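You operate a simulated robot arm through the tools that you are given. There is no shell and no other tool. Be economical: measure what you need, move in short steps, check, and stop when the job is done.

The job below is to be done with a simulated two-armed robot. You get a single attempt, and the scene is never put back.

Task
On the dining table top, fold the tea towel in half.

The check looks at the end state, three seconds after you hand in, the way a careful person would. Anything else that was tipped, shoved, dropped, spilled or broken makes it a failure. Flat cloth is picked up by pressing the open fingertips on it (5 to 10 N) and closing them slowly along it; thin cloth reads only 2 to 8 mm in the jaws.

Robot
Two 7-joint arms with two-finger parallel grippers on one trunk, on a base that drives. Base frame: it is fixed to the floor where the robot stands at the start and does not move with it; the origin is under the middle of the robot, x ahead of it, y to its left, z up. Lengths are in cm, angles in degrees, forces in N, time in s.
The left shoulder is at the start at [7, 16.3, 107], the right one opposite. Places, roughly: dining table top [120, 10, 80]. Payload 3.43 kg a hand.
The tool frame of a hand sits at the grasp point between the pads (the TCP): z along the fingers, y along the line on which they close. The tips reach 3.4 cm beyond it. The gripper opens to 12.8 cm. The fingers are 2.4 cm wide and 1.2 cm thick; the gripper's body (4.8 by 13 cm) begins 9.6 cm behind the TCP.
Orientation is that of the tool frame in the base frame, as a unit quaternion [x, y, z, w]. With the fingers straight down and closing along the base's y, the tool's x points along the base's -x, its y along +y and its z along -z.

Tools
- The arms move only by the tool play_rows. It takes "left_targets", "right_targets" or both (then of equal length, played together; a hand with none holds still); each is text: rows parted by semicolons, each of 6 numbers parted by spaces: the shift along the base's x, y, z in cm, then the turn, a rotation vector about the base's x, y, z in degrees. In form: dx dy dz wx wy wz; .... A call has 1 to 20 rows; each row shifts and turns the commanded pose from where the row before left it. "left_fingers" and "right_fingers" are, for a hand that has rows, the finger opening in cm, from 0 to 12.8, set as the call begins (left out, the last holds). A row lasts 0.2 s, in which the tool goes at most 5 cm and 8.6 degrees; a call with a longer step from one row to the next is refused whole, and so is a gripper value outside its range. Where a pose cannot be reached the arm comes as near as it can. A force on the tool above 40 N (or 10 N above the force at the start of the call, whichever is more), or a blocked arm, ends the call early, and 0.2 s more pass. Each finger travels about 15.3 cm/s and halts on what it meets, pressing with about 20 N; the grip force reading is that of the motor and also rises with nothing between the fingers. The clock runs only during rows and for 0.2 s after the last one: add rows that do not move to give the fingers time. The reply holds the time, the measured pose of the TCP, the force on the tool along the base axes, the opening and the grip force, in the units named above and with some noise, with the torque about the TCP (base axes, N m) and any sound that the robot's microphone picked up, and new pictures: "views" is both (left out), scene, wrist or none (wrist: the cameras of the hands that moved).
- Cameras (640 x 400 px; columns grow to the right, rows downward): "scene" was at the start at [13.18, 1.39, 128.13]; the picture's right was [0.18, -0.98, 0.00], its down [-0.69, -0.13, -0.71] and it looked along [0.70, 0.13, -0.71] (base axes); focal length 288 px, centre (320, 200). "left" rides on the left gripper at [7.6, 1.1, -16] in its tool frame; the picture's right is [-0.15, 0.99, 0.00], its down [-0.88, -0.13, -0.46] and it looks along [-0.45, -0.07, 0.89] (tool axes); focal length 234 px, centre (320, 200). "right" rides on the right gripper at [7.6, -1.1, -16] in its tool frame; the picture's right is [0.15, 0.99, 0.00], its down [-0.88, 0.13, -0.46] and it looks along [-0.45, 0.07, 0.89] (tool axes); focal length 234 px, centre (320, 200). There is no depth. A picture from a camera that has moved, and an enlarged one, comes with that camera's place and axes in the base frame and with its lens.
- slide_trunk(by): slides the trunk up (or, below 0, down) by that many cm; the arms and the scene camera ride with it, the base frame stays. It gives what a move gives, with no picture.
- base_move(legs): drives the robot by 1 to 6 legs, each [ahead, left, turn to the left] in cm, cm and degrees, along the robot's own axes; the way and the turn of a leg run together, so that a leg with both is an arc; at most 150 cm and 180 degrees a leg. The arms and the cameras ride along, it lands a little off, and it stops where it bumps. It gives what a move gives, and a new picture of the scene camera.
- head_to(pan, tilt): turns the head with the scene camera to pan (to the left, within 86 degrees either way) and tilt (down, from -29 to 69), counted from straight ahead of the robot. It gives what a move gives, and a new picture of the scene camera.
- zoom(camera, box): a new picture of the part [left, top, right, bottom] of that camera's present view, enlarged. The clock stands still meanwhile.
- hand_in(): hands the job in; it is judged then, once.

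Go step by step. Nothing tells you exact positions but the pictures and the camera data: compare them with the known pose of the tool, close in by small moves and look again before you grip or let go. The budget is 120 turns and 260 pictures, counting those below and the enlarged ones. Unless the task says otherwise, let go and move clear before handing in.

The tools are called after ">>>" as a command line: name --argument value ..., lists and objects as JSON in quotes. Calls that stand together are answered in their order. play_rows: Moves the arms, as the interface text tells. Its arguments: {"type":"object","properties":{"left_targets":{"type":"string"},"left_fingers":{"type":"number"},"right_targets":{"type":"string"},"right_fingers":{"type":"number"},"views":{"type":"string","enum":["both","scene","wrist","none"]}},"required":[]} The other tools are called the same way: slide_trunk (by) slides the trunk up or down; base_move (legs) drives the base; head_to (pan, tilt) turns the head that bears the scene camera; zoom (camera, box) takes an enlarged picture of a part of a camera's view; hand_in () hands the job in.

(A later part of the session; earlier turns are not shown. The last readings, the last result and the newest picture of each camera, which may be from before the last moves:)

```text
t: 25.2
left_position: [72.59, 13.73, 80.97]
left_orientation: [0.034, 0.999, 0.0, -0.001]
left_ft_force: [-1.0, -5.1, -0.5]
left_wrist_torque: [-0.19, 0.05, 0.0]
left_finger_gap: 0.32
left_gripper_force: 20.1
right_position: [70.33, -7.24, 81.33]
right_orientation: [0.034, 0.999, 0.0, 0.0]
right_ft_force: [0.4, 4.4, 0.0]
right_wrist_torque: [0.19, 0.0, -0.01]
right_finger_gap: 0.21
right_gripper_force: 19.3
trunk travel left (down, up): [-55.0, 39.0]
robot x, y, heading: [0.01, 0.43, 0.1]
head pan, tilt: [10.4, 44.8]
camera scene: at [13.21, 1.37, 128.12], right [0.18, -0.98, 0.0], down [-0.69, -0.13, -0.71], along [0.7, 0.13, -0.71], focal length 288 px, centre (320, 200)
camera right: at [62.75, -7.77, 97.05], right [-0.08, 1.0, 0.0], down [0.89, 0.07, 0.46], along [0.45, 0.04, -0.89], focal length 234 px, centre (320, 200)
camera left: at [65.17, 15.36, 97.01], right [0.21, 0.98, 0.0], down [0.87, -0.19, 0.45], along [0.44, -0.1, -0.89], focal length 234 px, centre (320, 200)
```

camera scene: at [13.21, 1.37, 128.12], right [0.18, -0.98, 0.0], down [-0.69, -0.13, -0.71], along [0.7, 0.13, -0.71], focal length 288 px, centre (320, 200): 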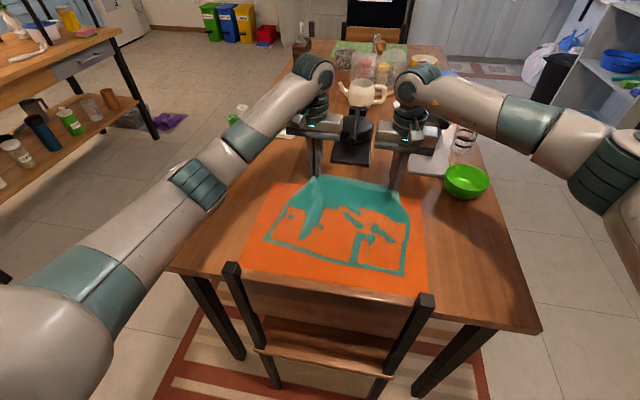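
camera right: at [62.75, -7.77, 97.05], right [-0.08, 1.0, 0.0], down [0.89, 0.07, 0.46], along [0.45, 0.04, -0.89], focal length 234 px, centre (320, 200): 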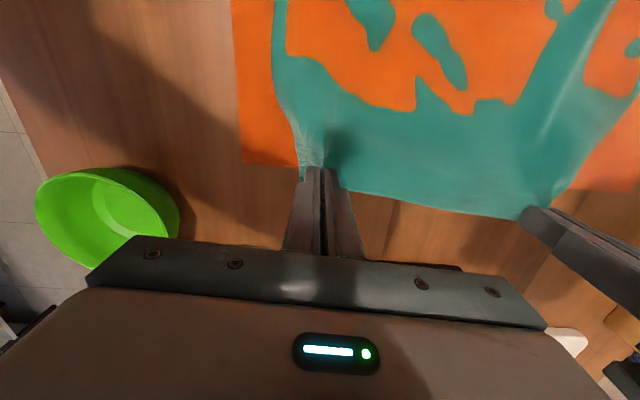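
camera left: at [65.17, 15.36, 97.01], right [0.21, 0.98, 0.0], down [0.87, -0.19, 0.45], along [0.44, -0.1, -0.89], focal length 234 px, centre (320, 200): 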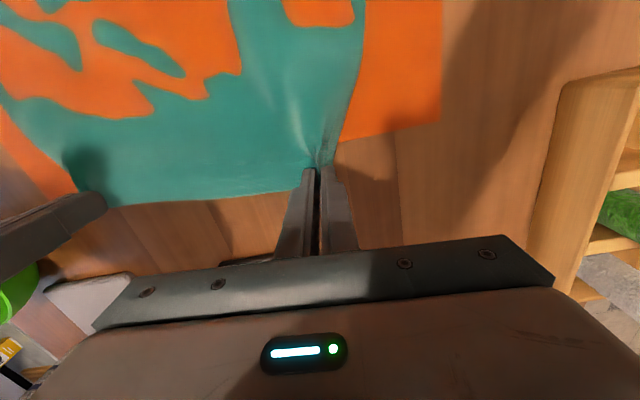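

The lift works: the teal towel comes up and the orange mat stays flat. Now the first half of the fold arc, moving back over the towel.

>>> play_rows --left_targets "-0.6 0.08 1.5 0 0 0;-0.6 0.08 1.5 0 0 0;-0.9 0.08 1.2 0 0 0;-0.9 0.08 1.2 0 0 0;-1.2 0.08 0.9 0 0 0;-1.2 0.08 0.9 0 0 0;-1.4 0.08 0.6 0 0 0;-1.4 0.08 0.6 0 0 0;-1.5 0.08 0.2 0 0 0;-1.5 0.08 0.2 0 0 0;0 0 0 0 0 0" --right_targets "-0.6 0.08 1.5 0 0 0;-0.6 0.08 1.5 0 0 0;-0.9 0.08 1.2 0 0 0;-0.9 0.08 1.2 0 0 0;-1.2 0.08 0.9 0 0 0;-1.2 0.08 0.9 0 0 0;-1.4 0.08 0.6 0 0 0;-1.4 0.08 0.6 0 0 0;-1.5 0.08 0.2 0 0 0;-1.5 0.08 0.2 0 0 0;0 0 0 0 0 0"

```text
t: 27.6
left_position: [61.46, 14.64, 89.89]
left_orientation: [0.033, 0.999, -0.001, 0.0]
left_ft_force: [0.1, -4.9, -0.2]
left_wrist_torque: [-0.15, 0.04, 0.06]
left_finger_gap: 0.33
left_gripper_force: 19.1
right_position: [59.13, -6.35, 90.08]
right_orientation: [0.033, 0.999, 0.0, 0.0]
right_ft_force: [0.8, 4.3, -0.4]
right_wrist_torque: [0.13, 0.02, -0.03]
right_finger_gap: 0.24
right_gripper_force: 19.7
trunk travel left (down, up): [-55.0, 39.0]
robot x, y, heading: [0.12, 0.06, -0.1]
head pan, tilt: [10.4, 44.8]
camera scene: at [13.24, 1.38, 128.12], right [0.18, -0.98, 0.0], down [-0.69, -0.13, -0.71], along [0.7, 0.13, -0.71], focal length 288 px, centre (320, 200)
camera right: at [51.54, -6.99, 105.84], right [-0.08, 1.0, 0.0], down [0.89, 0.07, 0.46], along [0.45, 0.04, -0.89], focal length 234 px, centre (320, 200)
camera left: at [53.93, 16.14, 105.92], right [0.21, 0.98, 0.0], down [0.87, -0.19, 0.46], along [0.44, -0.1, -0.89], focal length 234 px, centre (320, 200)
```

scene: 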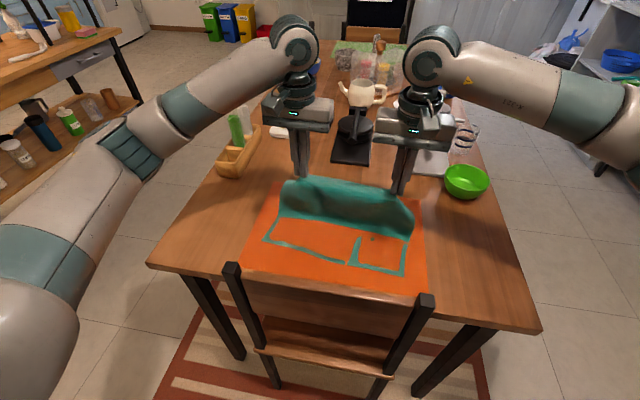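
right: 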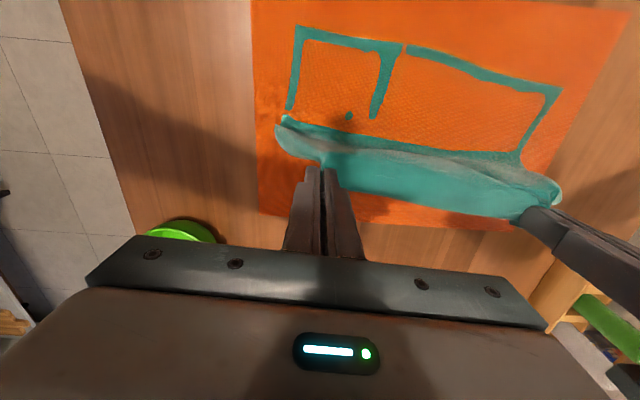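
left: 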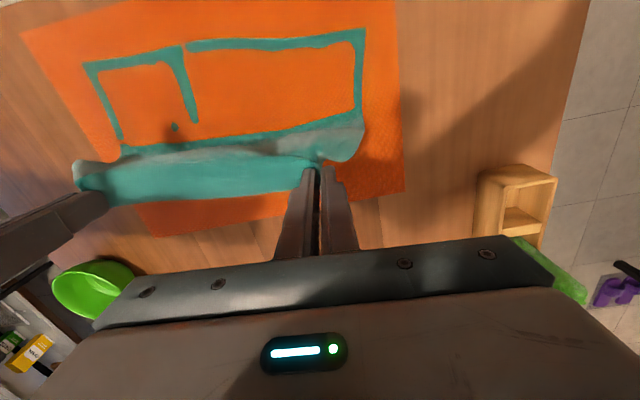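

The fold is forming. The near edge measures [46.7,−9.5] to [50.1,21.8], so I'll finish the arc to lay the hem just inside it.

>>> play_rows --left_targets "-1.45 0.17 -0.2 0 0 0;-1.45 0.17 -0.2 0 0 0;-1.4 0.17 -0.6 0 0 0;-1.4 0.17 -0.6 0 0 0;-1.2 0.17 -0.9 0 0 0;-1.2 0.17 -0.9 0 0 0;-0.9 0.17 -1.2 0 0 0;-0.9 0.17 -1.2 0 0 0;-0.5 0.17 -1.3 0 0 0;-0.5 0.17 -1.3 0 0 0;-0.15 0.17 -0.5 0 0 0;0 0 0 0 0 0" --right_targets "-1.45 0.17 -0.2 0 0 0;-1.45 0.17 -0.2 0 0 0;-1.4 0.17 -0.6 0 0 0;-1.4 0.17 -0.6 0 0 0;-1.2 0.17 -0.9 0 0 0;-1.2 0.17 -0.9 0 0 0;-0.9 0.17 -1.2 0 0 0;-0.9 0.17 -1.2 0 0 0;-0.5 0.17 -1.3 0 0 0;-0.5 0.17 -1.3 0 0 0;-0.15 0.17 -0.5 0 0 0;0 0 0 0 0 0"

```text
t: 30.2
left_position: [50.46, 16.32, 80.86]
left_orientation: [0.034, 0.999, -0.001, 0.0]
left_ft_force: [0.4, -4.0, -0.1]
left_wrist_torque: [-0.11, 0.02, 0.02]
left_finger_gap: 0.36
left_gripper_force: 20.0
right_position: [48.1, -4.52, 81.03]
right_orientation: [0.033, 0.999, 0.0, -0.001]
right_ft_force: [0.8, 4.5, 0.2]
right_wrist_torque: [0.14, -0.02, -0.01]
right_finger_gap: 0.23
right_gripper_force: 19.5
trunk travel left (down, up): [-55.0, 39.0]
robot x, y, heading: [-0.04, 0.15, -0.2]
head pan, tilt: [10.4, 44.8]
camera scene: at [13.18, 1.38, 128.13], right [0.18, -0.98, 0.0], down [-0.69, -0.13, -0.71], along [0.7, 0.13, -0.71], focal length 288 px, centre (320, 200)
camera right: at [40.47, -5.13, 96.92], right [-0.08, 1.0, 0.0], down [0.89, 0.07, 0.46], along [0.45, 0.04, -0.89], focal length 234 px, centre (320, 200)
camera left: at [42.84, 17.96, 96.91], right [0.21, 0.98, 0.0], down [0.87, -0.19, 0.46], along [0.44, -0.1, -0.89], focal length 234 px, centre (320, 200)
```

scene: 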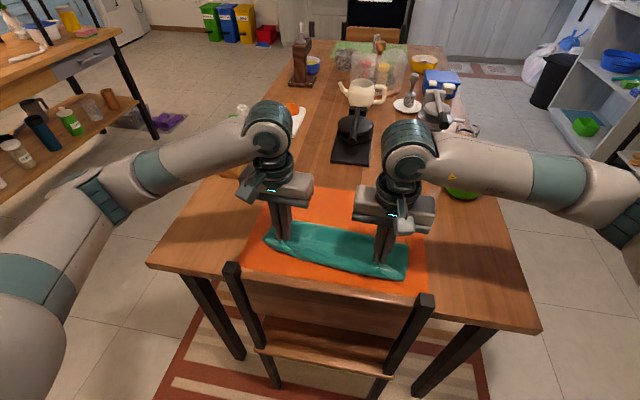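
right: 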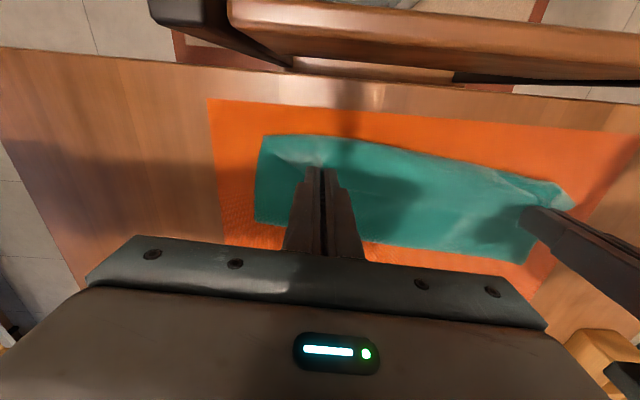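
left: 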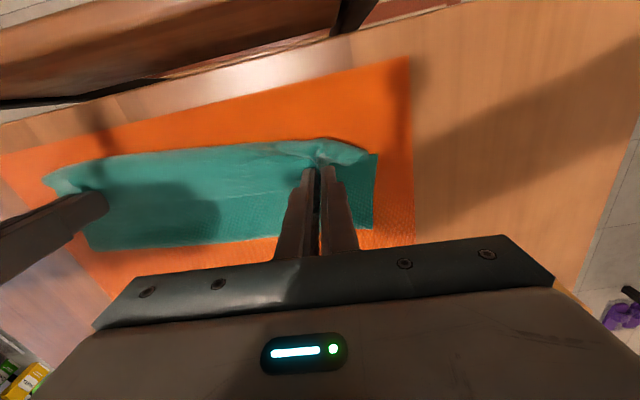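

The folded half lies close to the near edge. I'll lower it onto the lower layer and check alignment before release.

>>> play_rows --left_targets "0 0 -0.7 0 0 0;0 0 -0.6 0 0 0;0 0 -0.4 0 0 0;0 0 0 0 0 0" --right_targets "0 0 -0.7 0 0 0;0 0 -0.6 0 0 0;0 0 -0.4 0 0 0;0 0 0 0 0 0"

>>> zoom --camera "scene" --box '[230, 180, 450, 318]'

>>> zoom --camera "left" --box '[20, 60, 420, 310]'

```text
t: 31.2
left_position: [50.37, 16.39, 79.3]
left_orientation: [0.033, 0.999, -0.001, 0.0]
left_ft_force: [-0.4, -4.4, -0.2]
left_wrist_torque: [-0.1, -0.02, 0.03]
left_finger_gap: 0.35
left_gripper_force: 20.1
right_position: [48.18, -4.48, 79.4]
right_orientation: [0.033, 0.999, 0.0, 0.0]
right_ft_force: [1.2, 4.0, 0.2]
right_wrist_torque: [0.09, -0.01, 0.01]
right_finger_gap: 0.21
right_gripper_force: 20.1
trunk travel left (down, up): [-55.0, 39.0]
robot x, y, heading: [0.12, 0.0, -0.3]
head pan, tilt: [10.4, 44.8]
camera scene: at [13.17, 1.38, 128.13], right [0.18, -0.98, 0.0], down [-0.69, -0.13, -0.71], along [0.7, 0.13, -0.71], focal length 288 px, centre (320, 200)
camera right: at [40.51, -5.12, 95.2], right [-0.08, 1.0, 0.0], down [0.89, 0.07, 0.46], along [0.45, 0.04, -0.89], focal length 234 px, centre (320, 200)
camera left: at [42.87, 18.0, 95.27], right [0.21, 0.98, 0.0], down [0.87, -0.19, 0.46], along [0.44, -0.1, -0.89], focal length 234 px, centre (320, 200)
```

scene: 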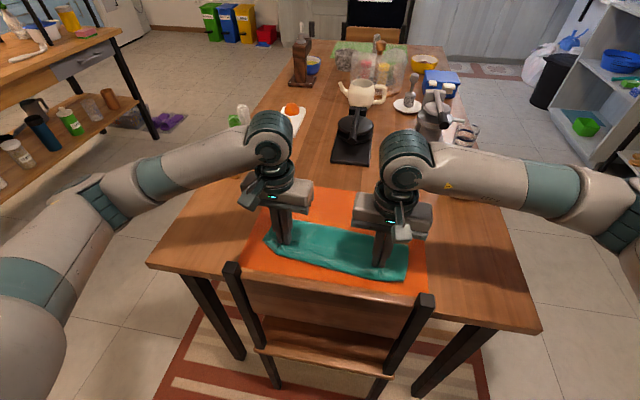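
right: 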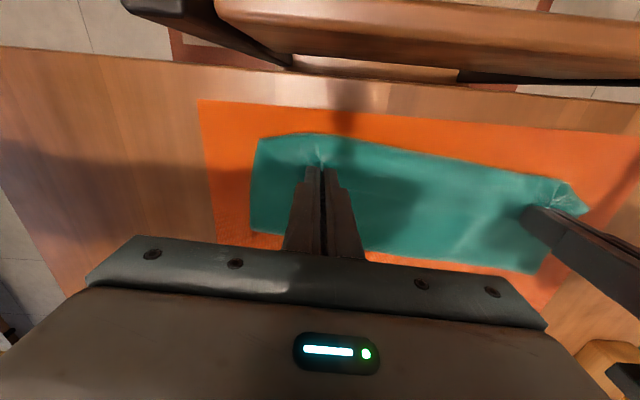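
left: 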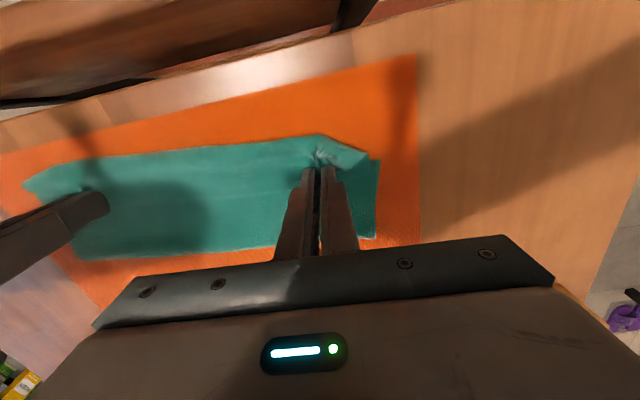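

```text
2.90 times, centred on (340, 249) of scene
camera zoom: at [13.17, 1.38, 128.13], right [0.18, -0.98, 0.0], down [-0.69, -0.13, -0.71], along [0.7, 0.13, -0.71], focal length 834 px, centre (262, 58)
```

zoom: 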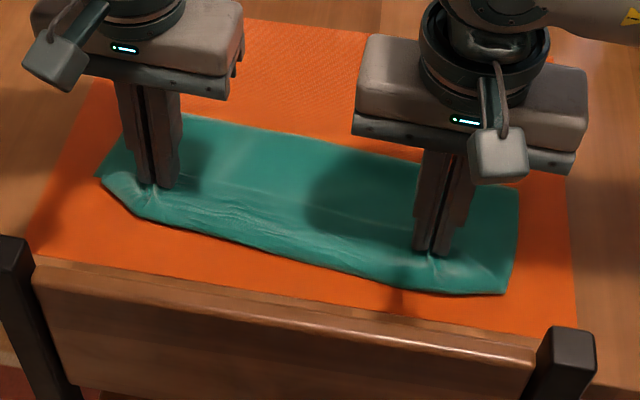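

```text
1.60 times, centred on (220, 185) of left
camera zoom: at [42.87, 18.0, 95.27], right [0.21, 0.98, 0.0], down [0.87, -0.19, 0.46], along [0.44, -0.1, -0.89], focal length 375 px, centre (480, 224)
```

zoom: 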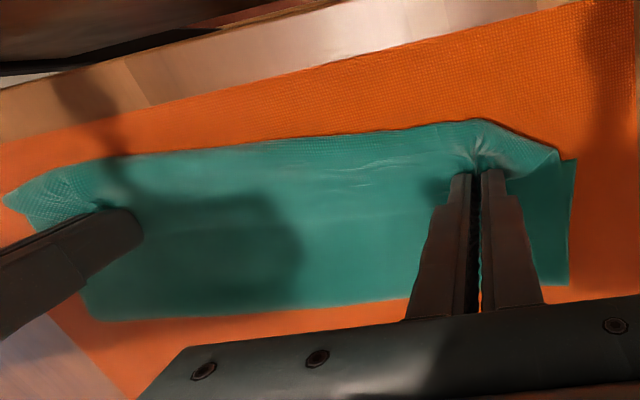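

The top layer's hem overshoots the lower edge by about 2 cm. I'll lift a touch, pull it back and set it down again.

>>> play_rows --left_targets "0 0 0.6 0 0 0;0.8 0 0.4 0 0 0;0.8 0 0 0 0 0;0.6 0 -0.4 0 0 0;0 0 -0.5 0 0 0;0 0 0 0 0 0" --right_targets "0 0 0.6 0 0 0;0.7 0 0.4 0 0 0;0.7 0 0 0 0 0;0.4 0 -0.4 0 0 0;0 0 -0.5 0 0 0;0 0 0 0 0 0"

>>> zoom --camera "scene" --box '[230, 180, 450, 318]'

>>> zoom --camera "left" --box '[20, 60, 420, 310]'

>>> zoom --camera "right" --box '[220, 60, 620, 310]'

```text
t: 32.6
left_position: [52.59, 16.35, 79.27]
left_orientation: [0.034, 0.999, -0.001, 0.001]
left_ft_force: [-0.2, -5.1, -0.7]
left_wrist_torque: [-0.17, 0.01, 0.06]
left_finger_gap: 0.33
left_gripper_force: 19.8
right_position: [49.94, -4.51, 79.62]
right_orientation: [0.033, 0.999, 0.0, 0.0]
right_ft_force: [0.9, 5.0, 0.4]
right_wrist_torque: [0.13, -0.05, -0.02]
right_finger_gap: 0.25
right_gripper_force: 20.2
trunk travel left (down, up): [-55.0, 39.0]
robot x, y, heading: [0.02, -0.01, -0.2]
head pan, tilt: [10.4, 44.8]
camera scene: at [13.18, 1.38, 128.13], right [0.18, -0.98, 0.0], down [-0.69, -0.13, -0.71], along [0.7, 0.13, -0.71], focal length 288 px, centre (320, 200)
camera right: at [42.27, -5.1, 95.34], right [-0.08, 1.0, 0.0], down [0.89, 0.07, 0.46], along [0.45, 0.04, -0.89], focal length 234 px, centre (320, 200)
camera left: at [45.14, 18.0, 95.36], right [0.21, 0.98, 0.0], down [0.87, -0.19, 0.46], along [0.45, -0.1, -0.89], focal length 234 px, centre (320, 200)
```

scene: 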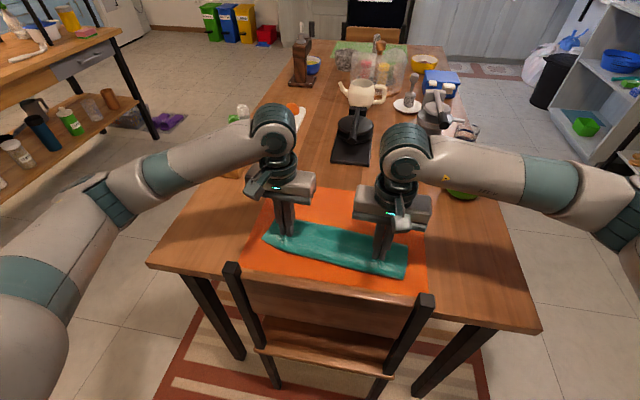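
right: 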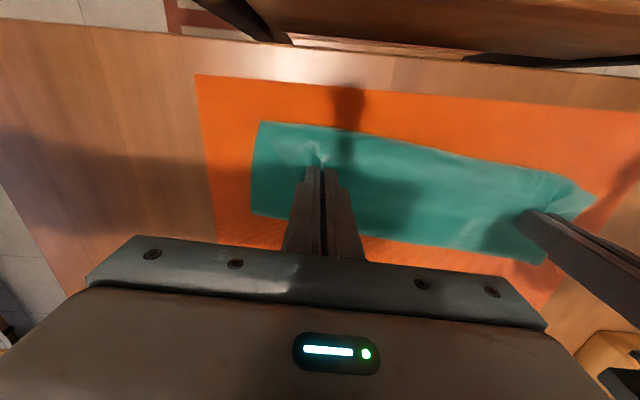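
left: 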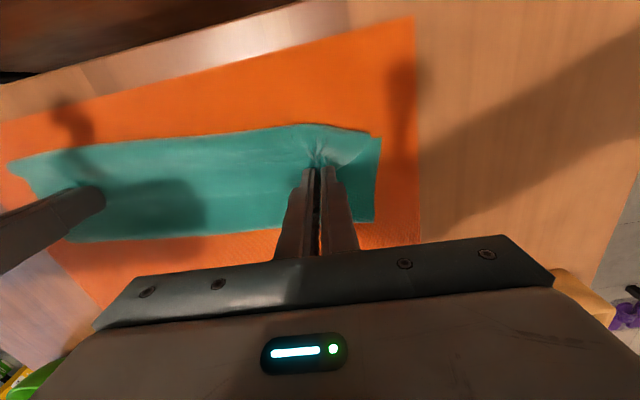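

```text
2.90 times, centred on (340, 249) of scene
camera zoom: at [13.18, 1.38, 128.13], right [0.18, -0.98, 0.0], down [-0.69, -0.13, -0.71], along [0.7, 0.13, -0.71], focal length 834 px, centre (262, 58)
```

zoom: 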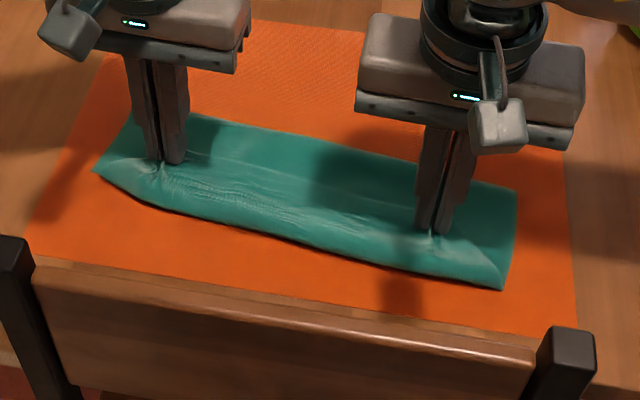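

```text
1.60 times, centred on (220, 185) of left
camera zoom: at [45.14, 18.0, 95.36], right [0.21, 0.98, 0.0], down [0.87, -0.19, 0.46], along [0.45, -0.1, -0.89], focal length 375 px, centre (480, 224)
```

zoom: 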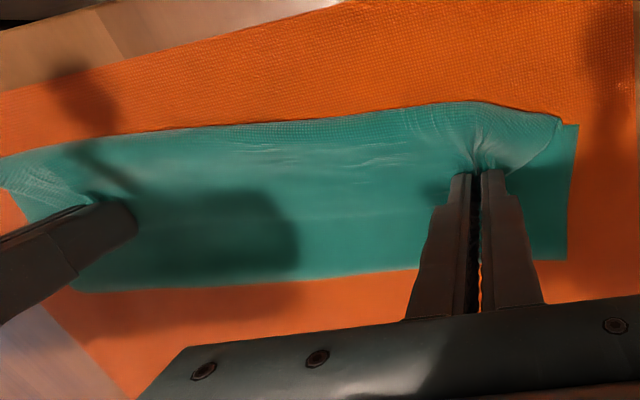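

```text
1.60 times, centred on (420, 185) of right
camera zoom: at [42.27, -5.1, 95.34], right [-0.08, 1.0, 0.0], down [0.89, 0.07, 0.46], along [0.45, 0.04, -0.89], focal length 375 px, centre (160, 224)
```

zoom: 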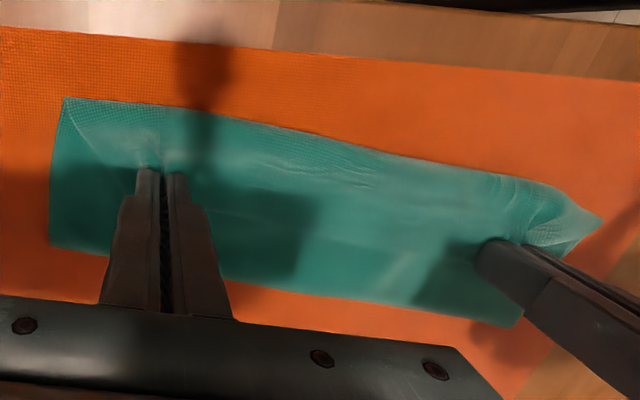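

Alignment is now within about a centimetre. I'll lower to contact, release gently, and rise.

>>> play_rows --left_targets "0 0 -0.3 0 0 0;0 0 -0.2 0 0 0;0 0 0 0 0 0" --right_targets "0 0 -0.4 0 0 0;0 0 -0.3 0 0 0;0 0 0 0 0 0" --views "none"

>>> play_rows --left_targets "0 0 0 0 0 0;0 0 0 0 0 0;0 0 0 0 0 0" --right_targets "0 0 0 0 0 0;0 0 0 0 0 0;0 0 0 0 0 0" --left_fingers 3 --right_fingers 3 --views "none"

>>> play_rows --left_targets "0 0 0.5 0 0 0;0 0 1 0 0 0;0 0 2 0 0 0;0 0 3 0 0 0;0 0 0 0 0 0" --right_targets "0 0 0.5 0 0 0;0 0 1 0 0 0;0 0 2 0 0 0;0 0 3 0 0 0;0 0 0 0 0 0"

```text
t: 33.4
left_position: [52.7, 16.34, 78.88]
left_orientation: [0.033, 0.999, -0.001, 0.0]
left_ft_force: [-0.3, -4.4, 1.2]
left_wrist_torque: [-0.14, 0.02, 0.04]
left_finger_gap: 0.34
left_gripper_force: 20.2
right_position: [49.93, -4.48, 78.82]
right_orientation: [0.033, 0.999, 0.0, 0.0]
right_ft_force: [1.5, 5.2, 2.7]
right_wrist_torque: [0.15, -0.05, -0.02]
right_finger_gap: 0.21
right_gripper_force: 20.3
trunk travel left (down, up): [-55.0, 39.0]
robot x, y, heading: [-0.16, -0.22, 0.0]
head pan, tilt: [10.4, 44.8]
```

```text
t: 34.2
left_position: [52.57, 16.42, 78.8]
left_orientation: [0.034, 0.999, -0.001, 0.0]
left_ft_force: [0.0, 0.3, 0.8]
left_wrist_torque: [0.01, 0.02, 0.0]
left_finger_gap: 2.99
left_gripper_force: 0.1
right_position: [49.91, -4.46, 78.82]
right_orientation: [0.033, 0.999, -0.001, 0.0]
right_ft_force: [0.1, 0.1, 3.0]
right_wrist_torque: [-0.03, 0.0, -0.02]
right_finger_gap: 2.96
right_gripper_force: 0.1
trunk travel left (down, up): [-55.0, 39.0]
robot x, y, heading: [0.17, 0.14, 0.3]
head pan, tilt: [10.4, 44.8]
```

```text
t: 35.4
left_position: [52.72, 16.46, 85.33]
left_orientation: [0.035, 0.999, -0.001, -0.001]
left_ft_force: [0.0, 1.0, -0.1]
left_wrist_torque: [0.0, 0.01, 0.0]
left_finger_gap: 3.02
left_gripper_force: 0.0
right_position: [49.8, -4.3, 85.35]
right_orientation: [0.033, 0.999, 0.0, 0.0]
right_ft_force: [-0.4, 0.1, -0.3]
right_wrist_torque: [0.0, -0.01, -0.01]
right_finger_gap: 3.02
right_gripper_force: 0.0
trunk travel left (down, up): [-55.0, 39.0]
robot x, y, heading: [0.28, -0.35, -0.0]
head pan, tilt: [10.4, 44.8]
camera scene: at [13.24, 1.39, 128.12], right [0.18, -0.98, 0.0], down [-0.69, -0.13, -0.71], along [0.7, 0.13, -0.71], focal length 288 px, centre (320, 200)
camera right: at [42.24, -5.11, 101.18], right [-0.08, 1.0, 0.0], down [0.89, 0.07, 0.45], along [0.45, 0.04, -0.89], focal length 234 px, centre (320, 200)
camera left: at [45.14, 18.03, 101.35], right [0.21, 0.98, 0.0], down [0.87, -0.19, 0.46], along [0.44, -0.1, -0.89], focal length 234 px, centre (320, 200)
```

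scene: 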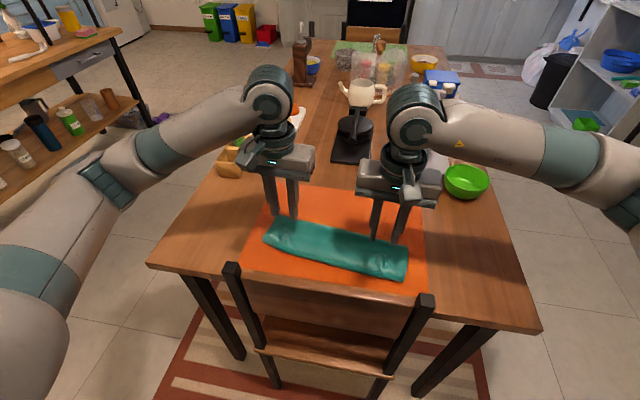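
right: 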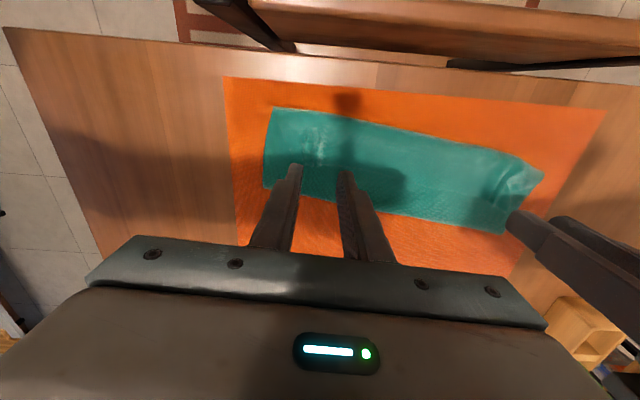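
left: 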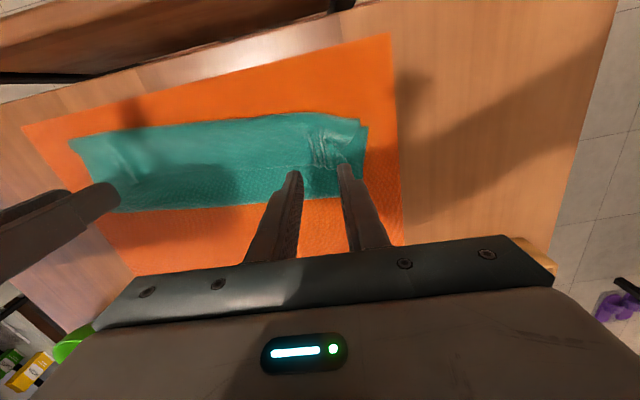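

Released cleanly. I'll retract both hands up and outward for a clear view of the result.

>>> play_rows --left_targets "0 0 3 0 0 0;0 0 3 0 0 0;0 0 3 0 0 0;0 2.5 2 0 0 0;0 2.5 0 0 0 0;0 2.5 0 0 0 0;0 2.5 0 0 0 0;0 2.5 0 0 0 0;0 0 0 0 0 0" --right_targets "0 0 3 0 0 0;0 0 3 0 0 0;0 0 3 0 0 0;0 -2.5 2 0 0 0;0 -2.5 0 0 0 0;0 -2.5 0 0 0 0;0 -2.5 0 0 0 0;0 -2.5 0 0 0 0;0 0 0 0 0 0" --views "none"

>>> zoom --camera "scene" --box '[230, 180, 450, 318]'

>>> zoom --camera "left" --box '[0, 20, 400, 270]'

>>> zoom --camera "right" --box '[240, 20, 640, 270]'

```text
t: 37.4
left_position: [52.7, 28.98, 96.45]
left_orientation: [0.034, 0.999, 0.0, 0.0]
left_ft_force: [-0.6, -0.1, 0.4]
left_wrist_torque: [0.02, 0.0, -0.03]
left_finger_gap: 2.98
left_gripper_force: 0.0
right_position: [50.03, -16.9, 96.42]
right_orientation: [0.033, 0.999, -0.001, 0.0]
right_ft_force: [0.4, -0.1, 0.0]
right_wrist_torque: [0.01, 0.06, 0.02]
right_finger_gap: 3.02
right_gripper_force: 0.0
trunk travel left (down, up): [-55.0, 39.0]
robot x, y, heading: [-0.17, -0.22, 0.1]
head pan, tilt: [10.4, 44.8]
```

```text
2.90 times, centred on (340, 249) of scene
camera zoom: at [13.23, 1.39, 128.12], right [0.18, -0.98, 0.0], down [-0.69, -0.13, -0.71], along [0.7, 0.13, -0.71], focal length 834 px, centre (262, 58)
```

zoom: 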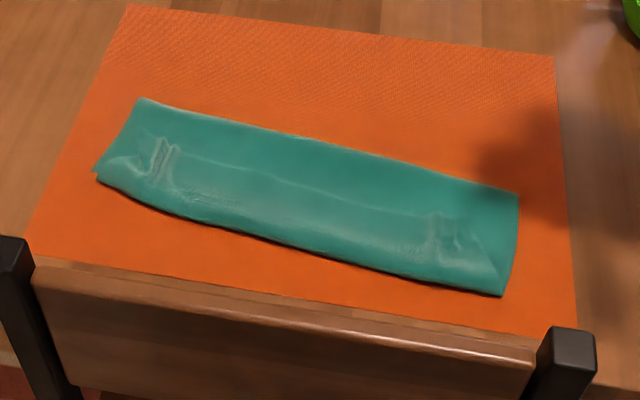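

```text
1.60 times, centred on (200, 145) of left
camera zoom: at [45.1, 30.53, 112.44], right [0.21, 0.98, 0.0], down [0.87, -0.19, 0.46], along [0.44, -0.1, -0.89], focal length 375 px, centre (512, 288)
```

zoom: 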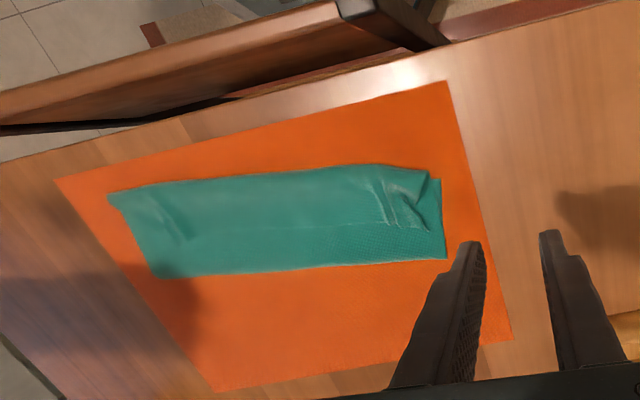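

```text
1.60 times, centred on (440, 145) of right
camera zoom: at [42.35, -17.57, 112.21], right [-0.08, 1.0, 0.0], down [0.89, 0.07, 0.46], along [0.45, 0.04, -0.89], focal length 375 px, centre (128, 288)
```

zoom: 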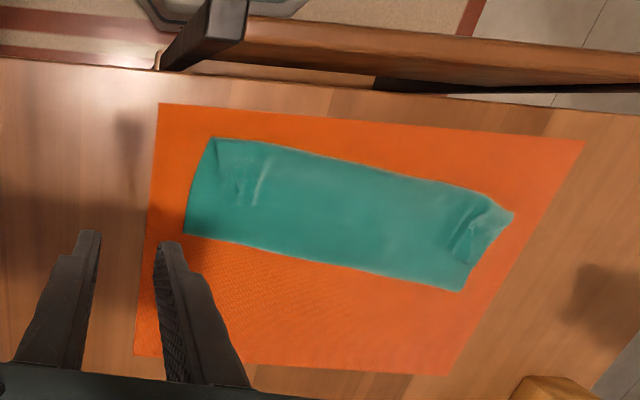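

The result isn't right yet. The folded strip is only about 10 cm deep, and a faint line with the pinch marks shows the hem lying on top at x ≈ 50–52, so the cloth bulged into a Z-fold. I'll go back to the standing pinch ridges, regrasp the hem and redo the fold with a higher, tauter arc.

>>> play_rows --left_targets "0 -2.5 0 0 0 0;0 -2.5 0 0 0 0;0 -2.5 0 0 0 0;0 -2.5 0 0 0 0;0 -2.5 -2 0 0 0;0 0 -3 0 0 0;0 0 -3 0 0 0;0 0 -3 0 0 0;0 0 -2 0 0 0;0 0 0 0 0 0" --right_targets "0 2.5 0 0 0 0;0 2.5 0 0 0 0;0 2.5 0 0 0 0;0 2.5 0 0 0 0;0 2.5 -2 0 0 0;0 0 -3 0 0 0;0 0 -3 0 0 0;0 0 -3 0 0 0;0 0 -2 0 0 0;0 0 0 0 0 0" --views "none"

>>> zoom --camera "left" --box '[200, 80, 420, 260]'

>>> zoom --camera "right" --box '[220, 80, 440, 260]'

```text
t: 39.6
left_position: [52.5, 16.34, 83.46]
left_orientation: [0.034, 0.999, 0.0, 0.0]
left_ft_force: [0.4, -0.6, 0.6]
left_wrist_torque: [0.01, -0.01, 0.01]
left_finger_gap: 2.98
left_gripper_force: 0.0
right_position: [49.84, -4.37, 83.32]
right_orientation: [0.033, 0.999, -0.001, 0.001]
right_ft_force: [-0.1, 0.1, -0.5]
right_wrist_torque: [0.01, -0.03, 0.01]
right_finger_gap: 3.0
right_gripper_force: 0.0
trunk travel left (down, up): [-55.0, 39.0]
robot x, y, heading: [0.07, -0.03, -0.1]
head pan, tilt: [10.4, 44.8]
```

```text
2.22 times, centred on (310, 170) of left
camera zoom: at [45.03, 17.98, 99.38], right [0.21, 0.98, 0.0], down [0.87, -0.19, 0.46], along [0.45, -0.1, -0.89], focal length 520 px, centre (342, 267)
```

zoom: 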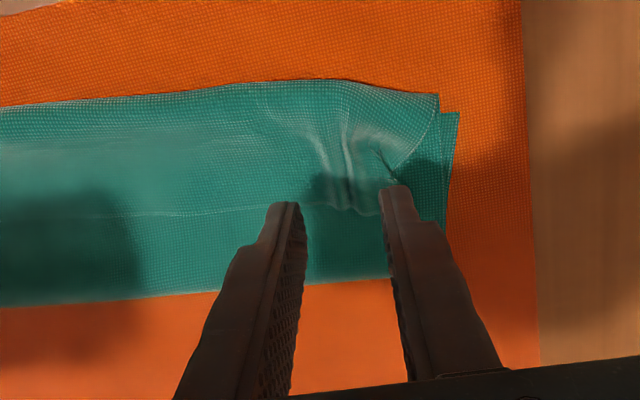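

```text
2.22 times, centred on (330, 170) of right
camera zoom: at [42.23, -5.1, 99.12], right [-0.08, 1.0, 0.0], down [0.89, 0.07, 0.46], along [0.45, 0.04, -0.89], focal length 520 px, centre (298, 267)
```

zoom: 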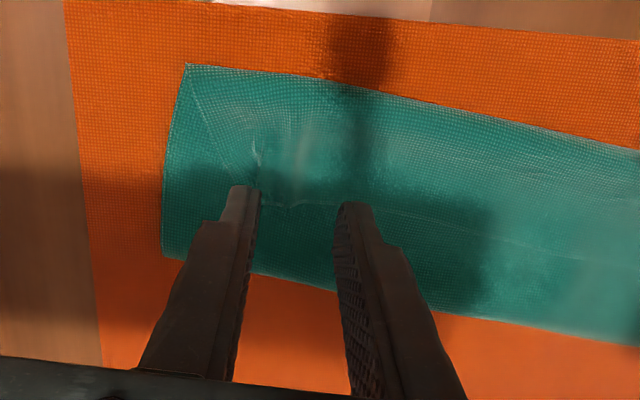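

Confirmed: the hem lies on top with the pucker ridges sitting between the open fingers. I'll lower onto them.

>>> play_rows --left_targets "0 0 -1.5 0 0 0;0 0 -1.5 0 0 0;0 0 -1 0 0 0;0 0 -0.5 0 0 0;0 0 -0.15 0 0 0;0 0 0 0 0 0" --right_targets "0 0 -1.5 0 0 0;0 0 -1.5 0 0 0;0 0 -1 0 0 0;0 0 -0.5 0 0 0;0 0 -0.05 0 0 0;0 0 0 0 0 0" --views "none"

```text
t: 41.0
left_position: [52.62, 16.37, 78.85]
left_orientation: [0.034, 0.999, -0.001, 0.0]
left_ft_force: [-0.2, 1.4, 4.7]
left_wrist_torque: [0.13, -0.04, -0.02]
left_finger_gap: 3.04
left_gripper_force: 0.3
right_position: [49.9, -4.47, 78.84]
right_orientation: [0.033, 0.999, 0.0, 0.0]
right_ft_force: [0.5, 0.3, 2.2]
right_wrist_torque: [-0.07, -0.03, 0.03]
right_finger_gap: 2.99
right_gripper_force: 0.6
trunk travel left (down, up): [-55.0, 39.0]
robot x, y, heading: [-0.26, -0.07, 0.1]
head pan, tilt: [10.4, 44.8]
```

>>> play_rows --left_targets "0 0 0 0 0 0;0 0 0 0 0 0" --right_targets "0 0 -0.05 0 0 0;0 0 0 0 0 0" --left_fingers 2 --right_fingers 2 --views "none"

>>> play_rows --left_targets "0 0 0 0 0 0;0 0 0 0 0 0" --right_targets "0 0 0 0 0 0;0 0 0 0 0 0" --left_fingers 1 --right_fingers 1 --views "none"

>>> play_rows --left_targets "0 0 0 0 0 0;0 0 0 0 0 0;0 0 0 0 0 0" --right_targets "0 0 0 0 0 0;0 0 0 0 0 0;0 0 0 0 0 0" --left_fingers 0 --right_fingers 0 --views "wrist"

```text
t: 41.6
left_position: [52.54, 16.38, 78.71]
left_orientation: [0.035, 0.999, -0.001, 0.001]
left_ft_force: [1.6, -1.9, 5.7]
left_wrist_torque: [0.07, -0.03, -0.04]
left_finger_gap: 1.94
left_gripper_force: 0.0
right_position: [49.93, -4.47, 78.8]
right_orientation: [0.033, 0.999, -0.001, 0.0]
right_ft_force: [-0.5, 0.2, 5.9]
right_wrist_torque: [0.04, 0.02, -0.01]
right_finger_gap: 1.91
right_gripper_force: 0.0
trunk travel left (down, up): [-55.0, 39.0]
robot x, y, heading: [0.01, -0.2, -0.0]
head pan, tilt: [10.4, 44.8]
```

```text
t: 42.2
left_position: [52.56, 16.4, 78.66]
left_orientation: [0.034, 0.999, -0.001, 0.0]
left_ft_force: [0.3, -1.4, 6.0]
left_wrist_torque: [0.05, -0.01, 0.0]
left_finger_gap: 0.94
left_gripper_force: 0.0
right_position: [49.79, -4.57, 78.76]
right_orientation: [0.033, 0.999, 0.0, 0.001]
right_ft_force: [0.0, 1.0, 6.0]
right_wrist_torque: [-0.03, -0.01, 0.03]
right_finger_gap: 0.94
right_gripper_force: 0.1
trunk travel left (down, up): [-55.0, 39.0]
robot x, y, heading: [-0.14, 0.21, 0.1]
head pan, tilt: [10.4, 44.8]
```

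```text
t: 43.0
left_position: [52.56, 16.47, 78.79]
left_orientation: [0.034, 0.999, 0.0, 0.0]
left_ft_force: [-0.5, -2.8, 6.1]
left_wrist_torque: [-0.08, 0.0, 0.05]
left_finger_gap: 0.32
left_gripper_force: 20.1
right_position: [49.87, -4.59, 78.81]
right_orientation: [0.033, 0.999, 0.0, 0.0]
right_ft_force: [1.1, 3.1, 6.9]
right_wrist_torque: [0.11, -0.06, -0.05]
right_finger_gap: 0.24
right_gripper_force: 20.4
trunk travel left (down, up): [-55.0, 39.0]
robot x, y, heading: [0.35, -0.46, 0.2]
head pan, tilt: [10.4, 44.8]
camera right: at [42.2, -5.08, 94.61], right [-0.08, 1.0, 0.0], down [0.89, 0.07, 0.46], along [0.46, 0.04, -0.89], focal length 234 px, centre (320, 200)
camera left: at [45.0, 18.02, 94.76], right [0.21, 0.98, 0.0], down [0.87, -0.19, 0.46], along [0.45, -0.1, -0.89], focal length 234 px, centre (320, 200)
```

right: 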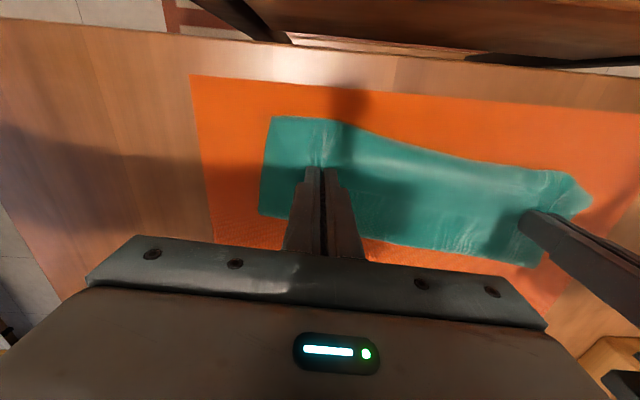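
left: 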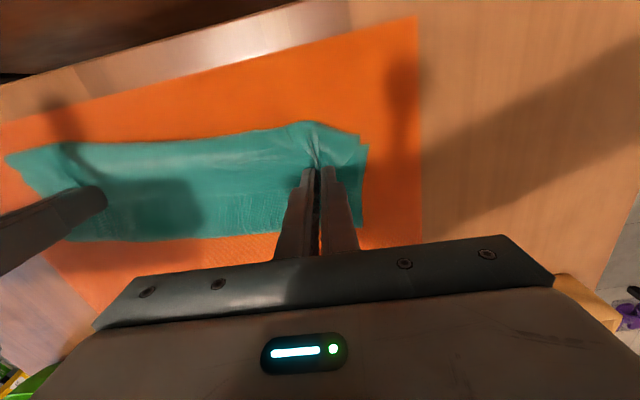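

Both hands hold the hem again, with only the top layer in the jaws. I'll lift up and away from the robot to undo the Z and re-lay the lower half out to the midline at x ≈ 61.

>>> play_rows --left_targets "0.35 0 2 0 0 0;0.35 0 2 0 0 0;0.35 0 2 0 0 0;0.35 0 2 0 0 0;1.5 -0.1 0.75 0 0 0;1.5 -0.1 0.75 0 0 0;1.5 -0.1 0.75 0 0 0;1.5 -0.1 0.75 0 0 0;1.5 -0.1 0 0 0 0;1.5 -0.1 0 0 0 0;1.5 -0.1 0 0 0 0;1.5 -0.1 0 0 0 0;0 0 0 0 0 0" --right_targets "0.4 0 2 0 0 0;0.4 0 2 0 0 0;0.4 0 2 0 0 0;0.4 0 2 0 0 0;1.5 -0.1 0.75 0 0 0;1.5 -0.1 0.75 0 0 0;1.5 -0.1 0.75 0 0 0;1.5 -0.1 0.75 0 0 0;1.5 -0.1 0 0 0 0;1.5 -0.1 0 0 0 0;1.5 -0.1 0 0 0 0;1.5 -0.1 0 0 0 0;0 0 0 0 0 0"

>>> zoom --camera "scene" --box '[230, 150, 450, 288]'

```text
t: 45.8
left_position: [66.01, 15.63, 89.78]
left_orientation: [0.034, 0.999, -0.001, 0.001]
left_ft_force: [-0.8, -2.9, -0.4]
left_wrist_torque: [-0.1, 0.03, 0.04]
left_finger_gap: 0.33
left_gripper_force: 20.0
right_position: [63.46, -5.1, 89.68]
right_orientation: [0.033, 0.999, 0.0, 0.001]
right_ft_force: [0.5, 3.7, 0.4]
right_wrist_torque: [0.09, -0.04, -0.02]
right_finger_gap: 0.24
right_gripper_force: 19.7
trunk travel left (down, up): [-55.0, 39.0]
robot x, y, heading: [0.04, 0.3, 0.1]
head pan, tilt: [10.4, 44.8]
camera scene: at [13.15, 1.4, 128.13], right [0.18, -0.98, 0.0], down [-0.69, -0.13, -0.71], along [0.7, 0.13, -0.71], focal length 288 px, centre (320, 200)
camera right: at [55.84, -5.79, 105.59], right [-0.08, 1.0, 0.0], down [0.89, 0.07, 0.46], along [0.45, 0.04, -0.89], focal length 234 px, centre (320, 200)
camera left: at [58.46, 17.26, 105.76], right [0.21, 0.98, 0.0], down [0.87, -0.19, 0.46], along [0.45, -0.1, -0.89], focal length 234 px, centre (320, 200)
```

scene: 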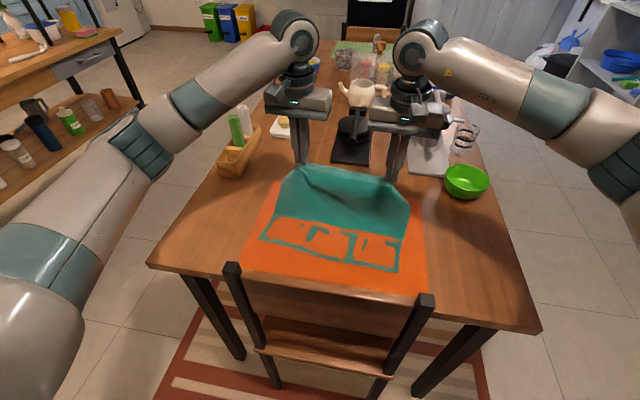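
right: 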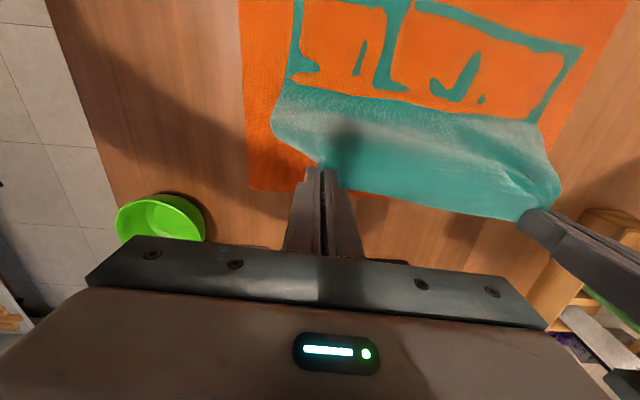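
left: 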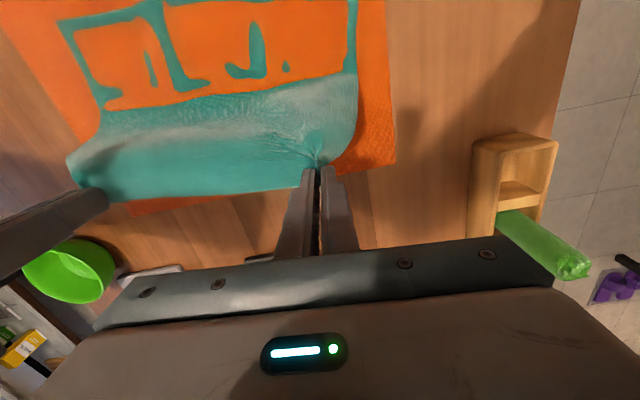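

```text
2.90 times, centred on (340, 219) of scene
camera zoom: at [13.15, 1.4, 128.13], right [0.18, -0.98, 0.0], down [-0.69, -0.13, -0.71], along [0.7, 0.13, -0.71], focal length 834 px, centre (262, 145)
```

zoom: 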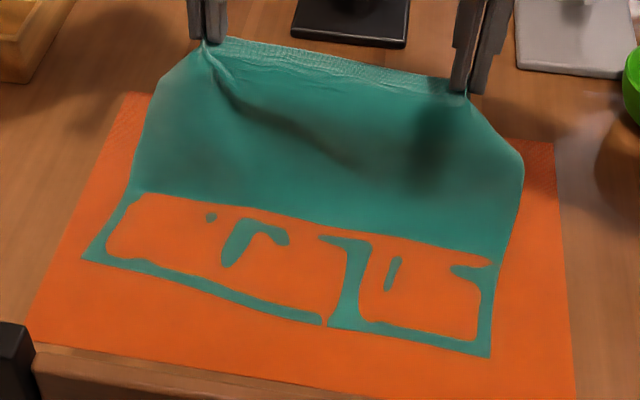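

The Z is undone and the towel is open again. I'll take the hem further out so the lower half lies flat to the midline.

>>> play_rows --left_targets "1.5 -0.1 -1.1 0 0 0;1.5 -0.1 -1.1 0 0 0;1.5 -0.1 -1.2 0 0 0;1.5 -0.1 -1.2 0 0 0;0.5 0 0 0 0 0;0 0 0 0 0 0" --right_targets "1.5 -0.1 -1.1 0 0 0;1.5 -0.1 -1.1 0 0 0;1.5 -0.1 -1.2 0 0 0;1.5 -0.1 -1.2 0 0 0;0.5 0 0 0 0 0;0 0 0 0 0 0" --views "none"

>>> zoom --camera "scene" --box '[230, 150, 450, 288]'

>>> zoom --camera "left" --box '[0, 0, 420, 262]'

```text
t: 47.2
left_position: [72.47, 15.17, 85.09]
left_orientation: [0.034, 0.999, -0.001, 0.0]
left_ft_force: [-1.1, -4.2, -0.4]
left_wrist_torque: [-0.13, 0.02, 0.04]
left_finger_gap: 0.36
left_gripper_force: 20.0
right_position: [70.0, -5.6, 84.98]
right_orientation: [0.033, 0.999, 0.0, 0.0]
right_ft_force: [0.5, 4.4, -0.6]
right_wrist_torque: [0.17, -0.01, -0.03]
right_finger_gap: 0.2
right_gripper_force: 19.6
trunk travel left (down, up): [-55.0, 39.0]
robot x, y, heading: [0.14, -0.06, -0.2]
head pan, tilt: [10.4, 44.8]
```

```text
2.90 times, centred on (340, 219) of scene
camera zoom: at [13.21, 1.38, 128.12], right [0.18, -0.98, 0.0], down [-0.69, -0.13, -0.71], along [0.7, 0.13, -0.71], focal length 834 px, centre (262, 145)
```

zoom: 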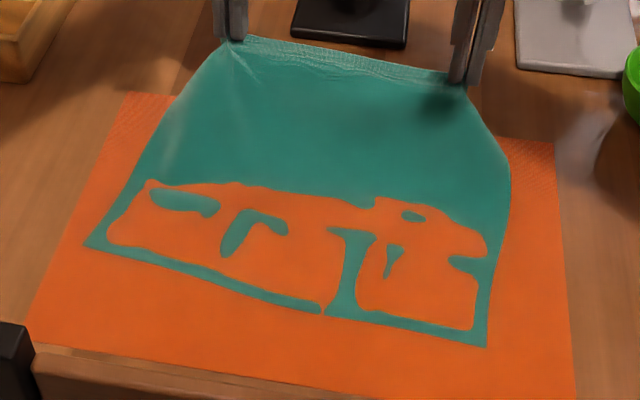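

```text
1.52 times, centred on (210, 131) of left
camera zoom: at [64.99, 16.85, 101.07], right [0.21, 0.98, 0.0], down [0.87, -0.19, 0.46], along [0.44, -0.1, -0.89], focal length 357 px, centre (488, 305)
```

zoom: 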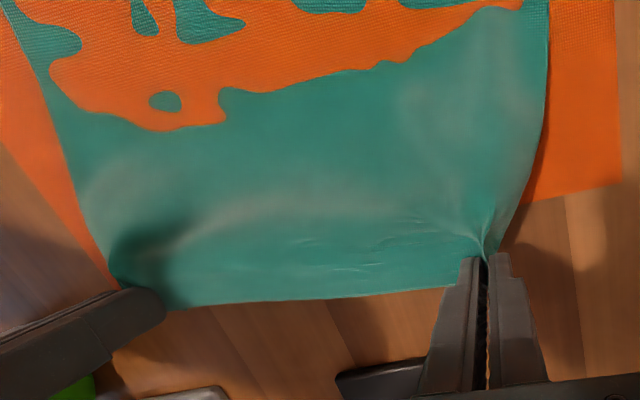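

The lower half lies flat again to about the midline. Now the fold with a full-radius, taut arc, pausing past the top to check.

>>> play_rows --left_targets "-1.25 0.08 1.7 0 0 0;-1.25 0.08 1.7 0 0 0;-1.5 0.08 0.65 0 0 0;-1.5 0.08 0.65 0 0 0;-1.5 0.08 0.25 0 0 0;-1.5 0.08 0.25 0 0 0;-1.5 0.08 -0.1 0 0 0;-1.5 0.08 -0.1 0 0 0;-1.5 0.08 -0.6 0 0 0;-1.5 0.08 -0.6 0 0 0;0 0 0 0 0 0" --right_targets "-1.25 0.08 1.7 0 0 0;-1.25 0.08 1.7 0 0 0;-1.5 0.08 0.65 0 0 0;-1.5 0.08 0.65 0 0 0;-1.5 0.08 0.25 0 0 0;-1.5 0.08 0.25 0 0 0;-1.5 0.08 -0.1 0 0 0;-1.5 0.08 -0.1 0 0 0;-1.5 0.08 -0.6 0 0 0;-1.5 0.08 -0.6 0 0 0;0 0 0 0 0 0"

>>> zoom --camera "scene" --box '[230, 150, 450, 288]'

```text
t: 49.6
left_position: [57.99, 16.04, 89.06]
left_orientation: [0.034, 0.999, -0.001, 0.0]
left_ft_force: [-1.0, -5.7, 0.2]
left_wrist_torque: [-0.13, -0.02, 0.04]
left_finger_gap: 0.35
left_gripper_force: 19.9
right_position: [55.5, -4.71, 88.87]
right_orientation: [0.033, 0.999, 0.0, 0.0]
right_ft_force: [-0.7, 5.0, 0.4]
right_wrist_torque: [0.13, -0.02, 0.0]
right_finger_gap: 0.21
right_gripper_force: 19.8
trunk travel left (down, up): [-55.0, 39.0]
robot x, y, heading: [0.18, -0.17, -0.1]
head pan, tilt: [10.4, 44.8]
camera scene: at [13.21, 1.38, 128.12], right [0.18, -0.98, 0.0], down [-0.69, -0.13, -0.71], along [0.7, 0.13, -0.71], focal length 288 px, centre (320, 200)
camera right: at [47.94, -5.5, 104.71], right [-0.08, 1.0, 0.0], down [0.89, 0.07, 0.46], along [0.45, 0.04, -0.89], focal length 234 px, centre (320, 200)
camera left: at [50.49, 17.61, 104.93], right [0.21, 0.98, 0.0], down [0.87, -0.19, 0.46], along [0.44, -0.1, -0.89], focal length 234 px, centre (320, 200)
```

scene: 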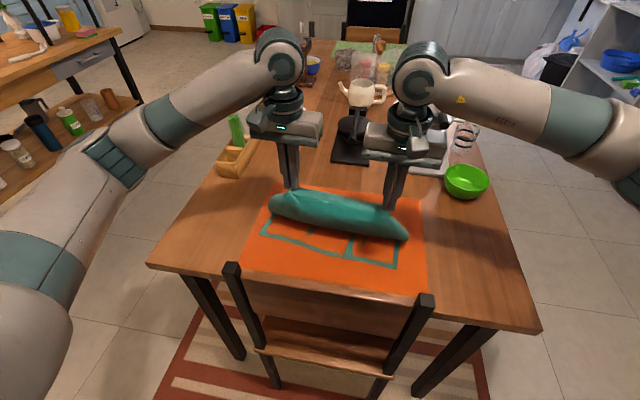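
right: 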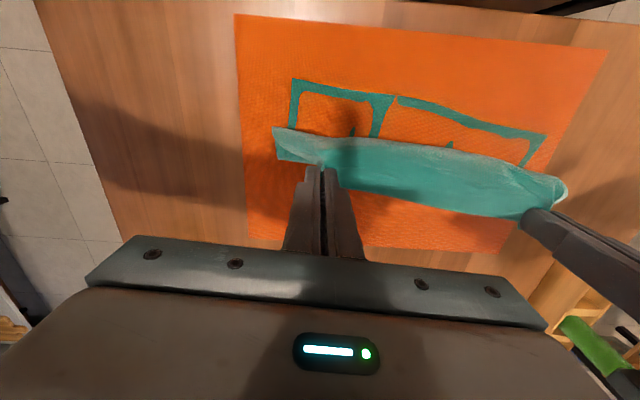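
left: 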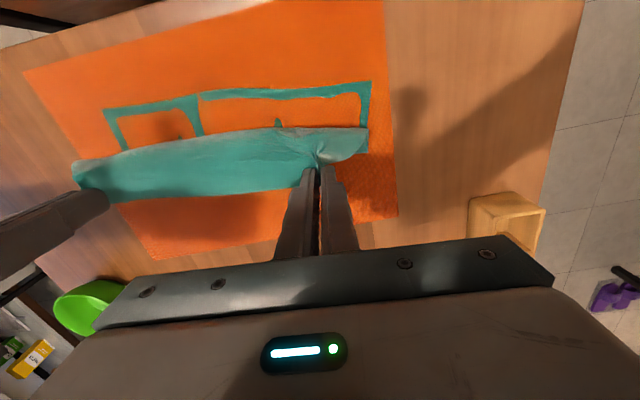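

```text
2.90 times, centred on (340, 219) of scene
camera zoom: at [13.21, 1.38, 128.12], right [0.18, -0.98, 0.0], down [-0.69, -0.13, -0.71], along [0.7, 0.13, -0.71], focal length 834 px, centre (262, 145)
```

zoom: 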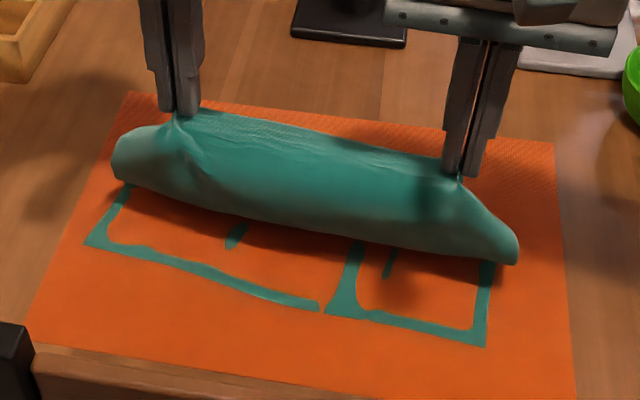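

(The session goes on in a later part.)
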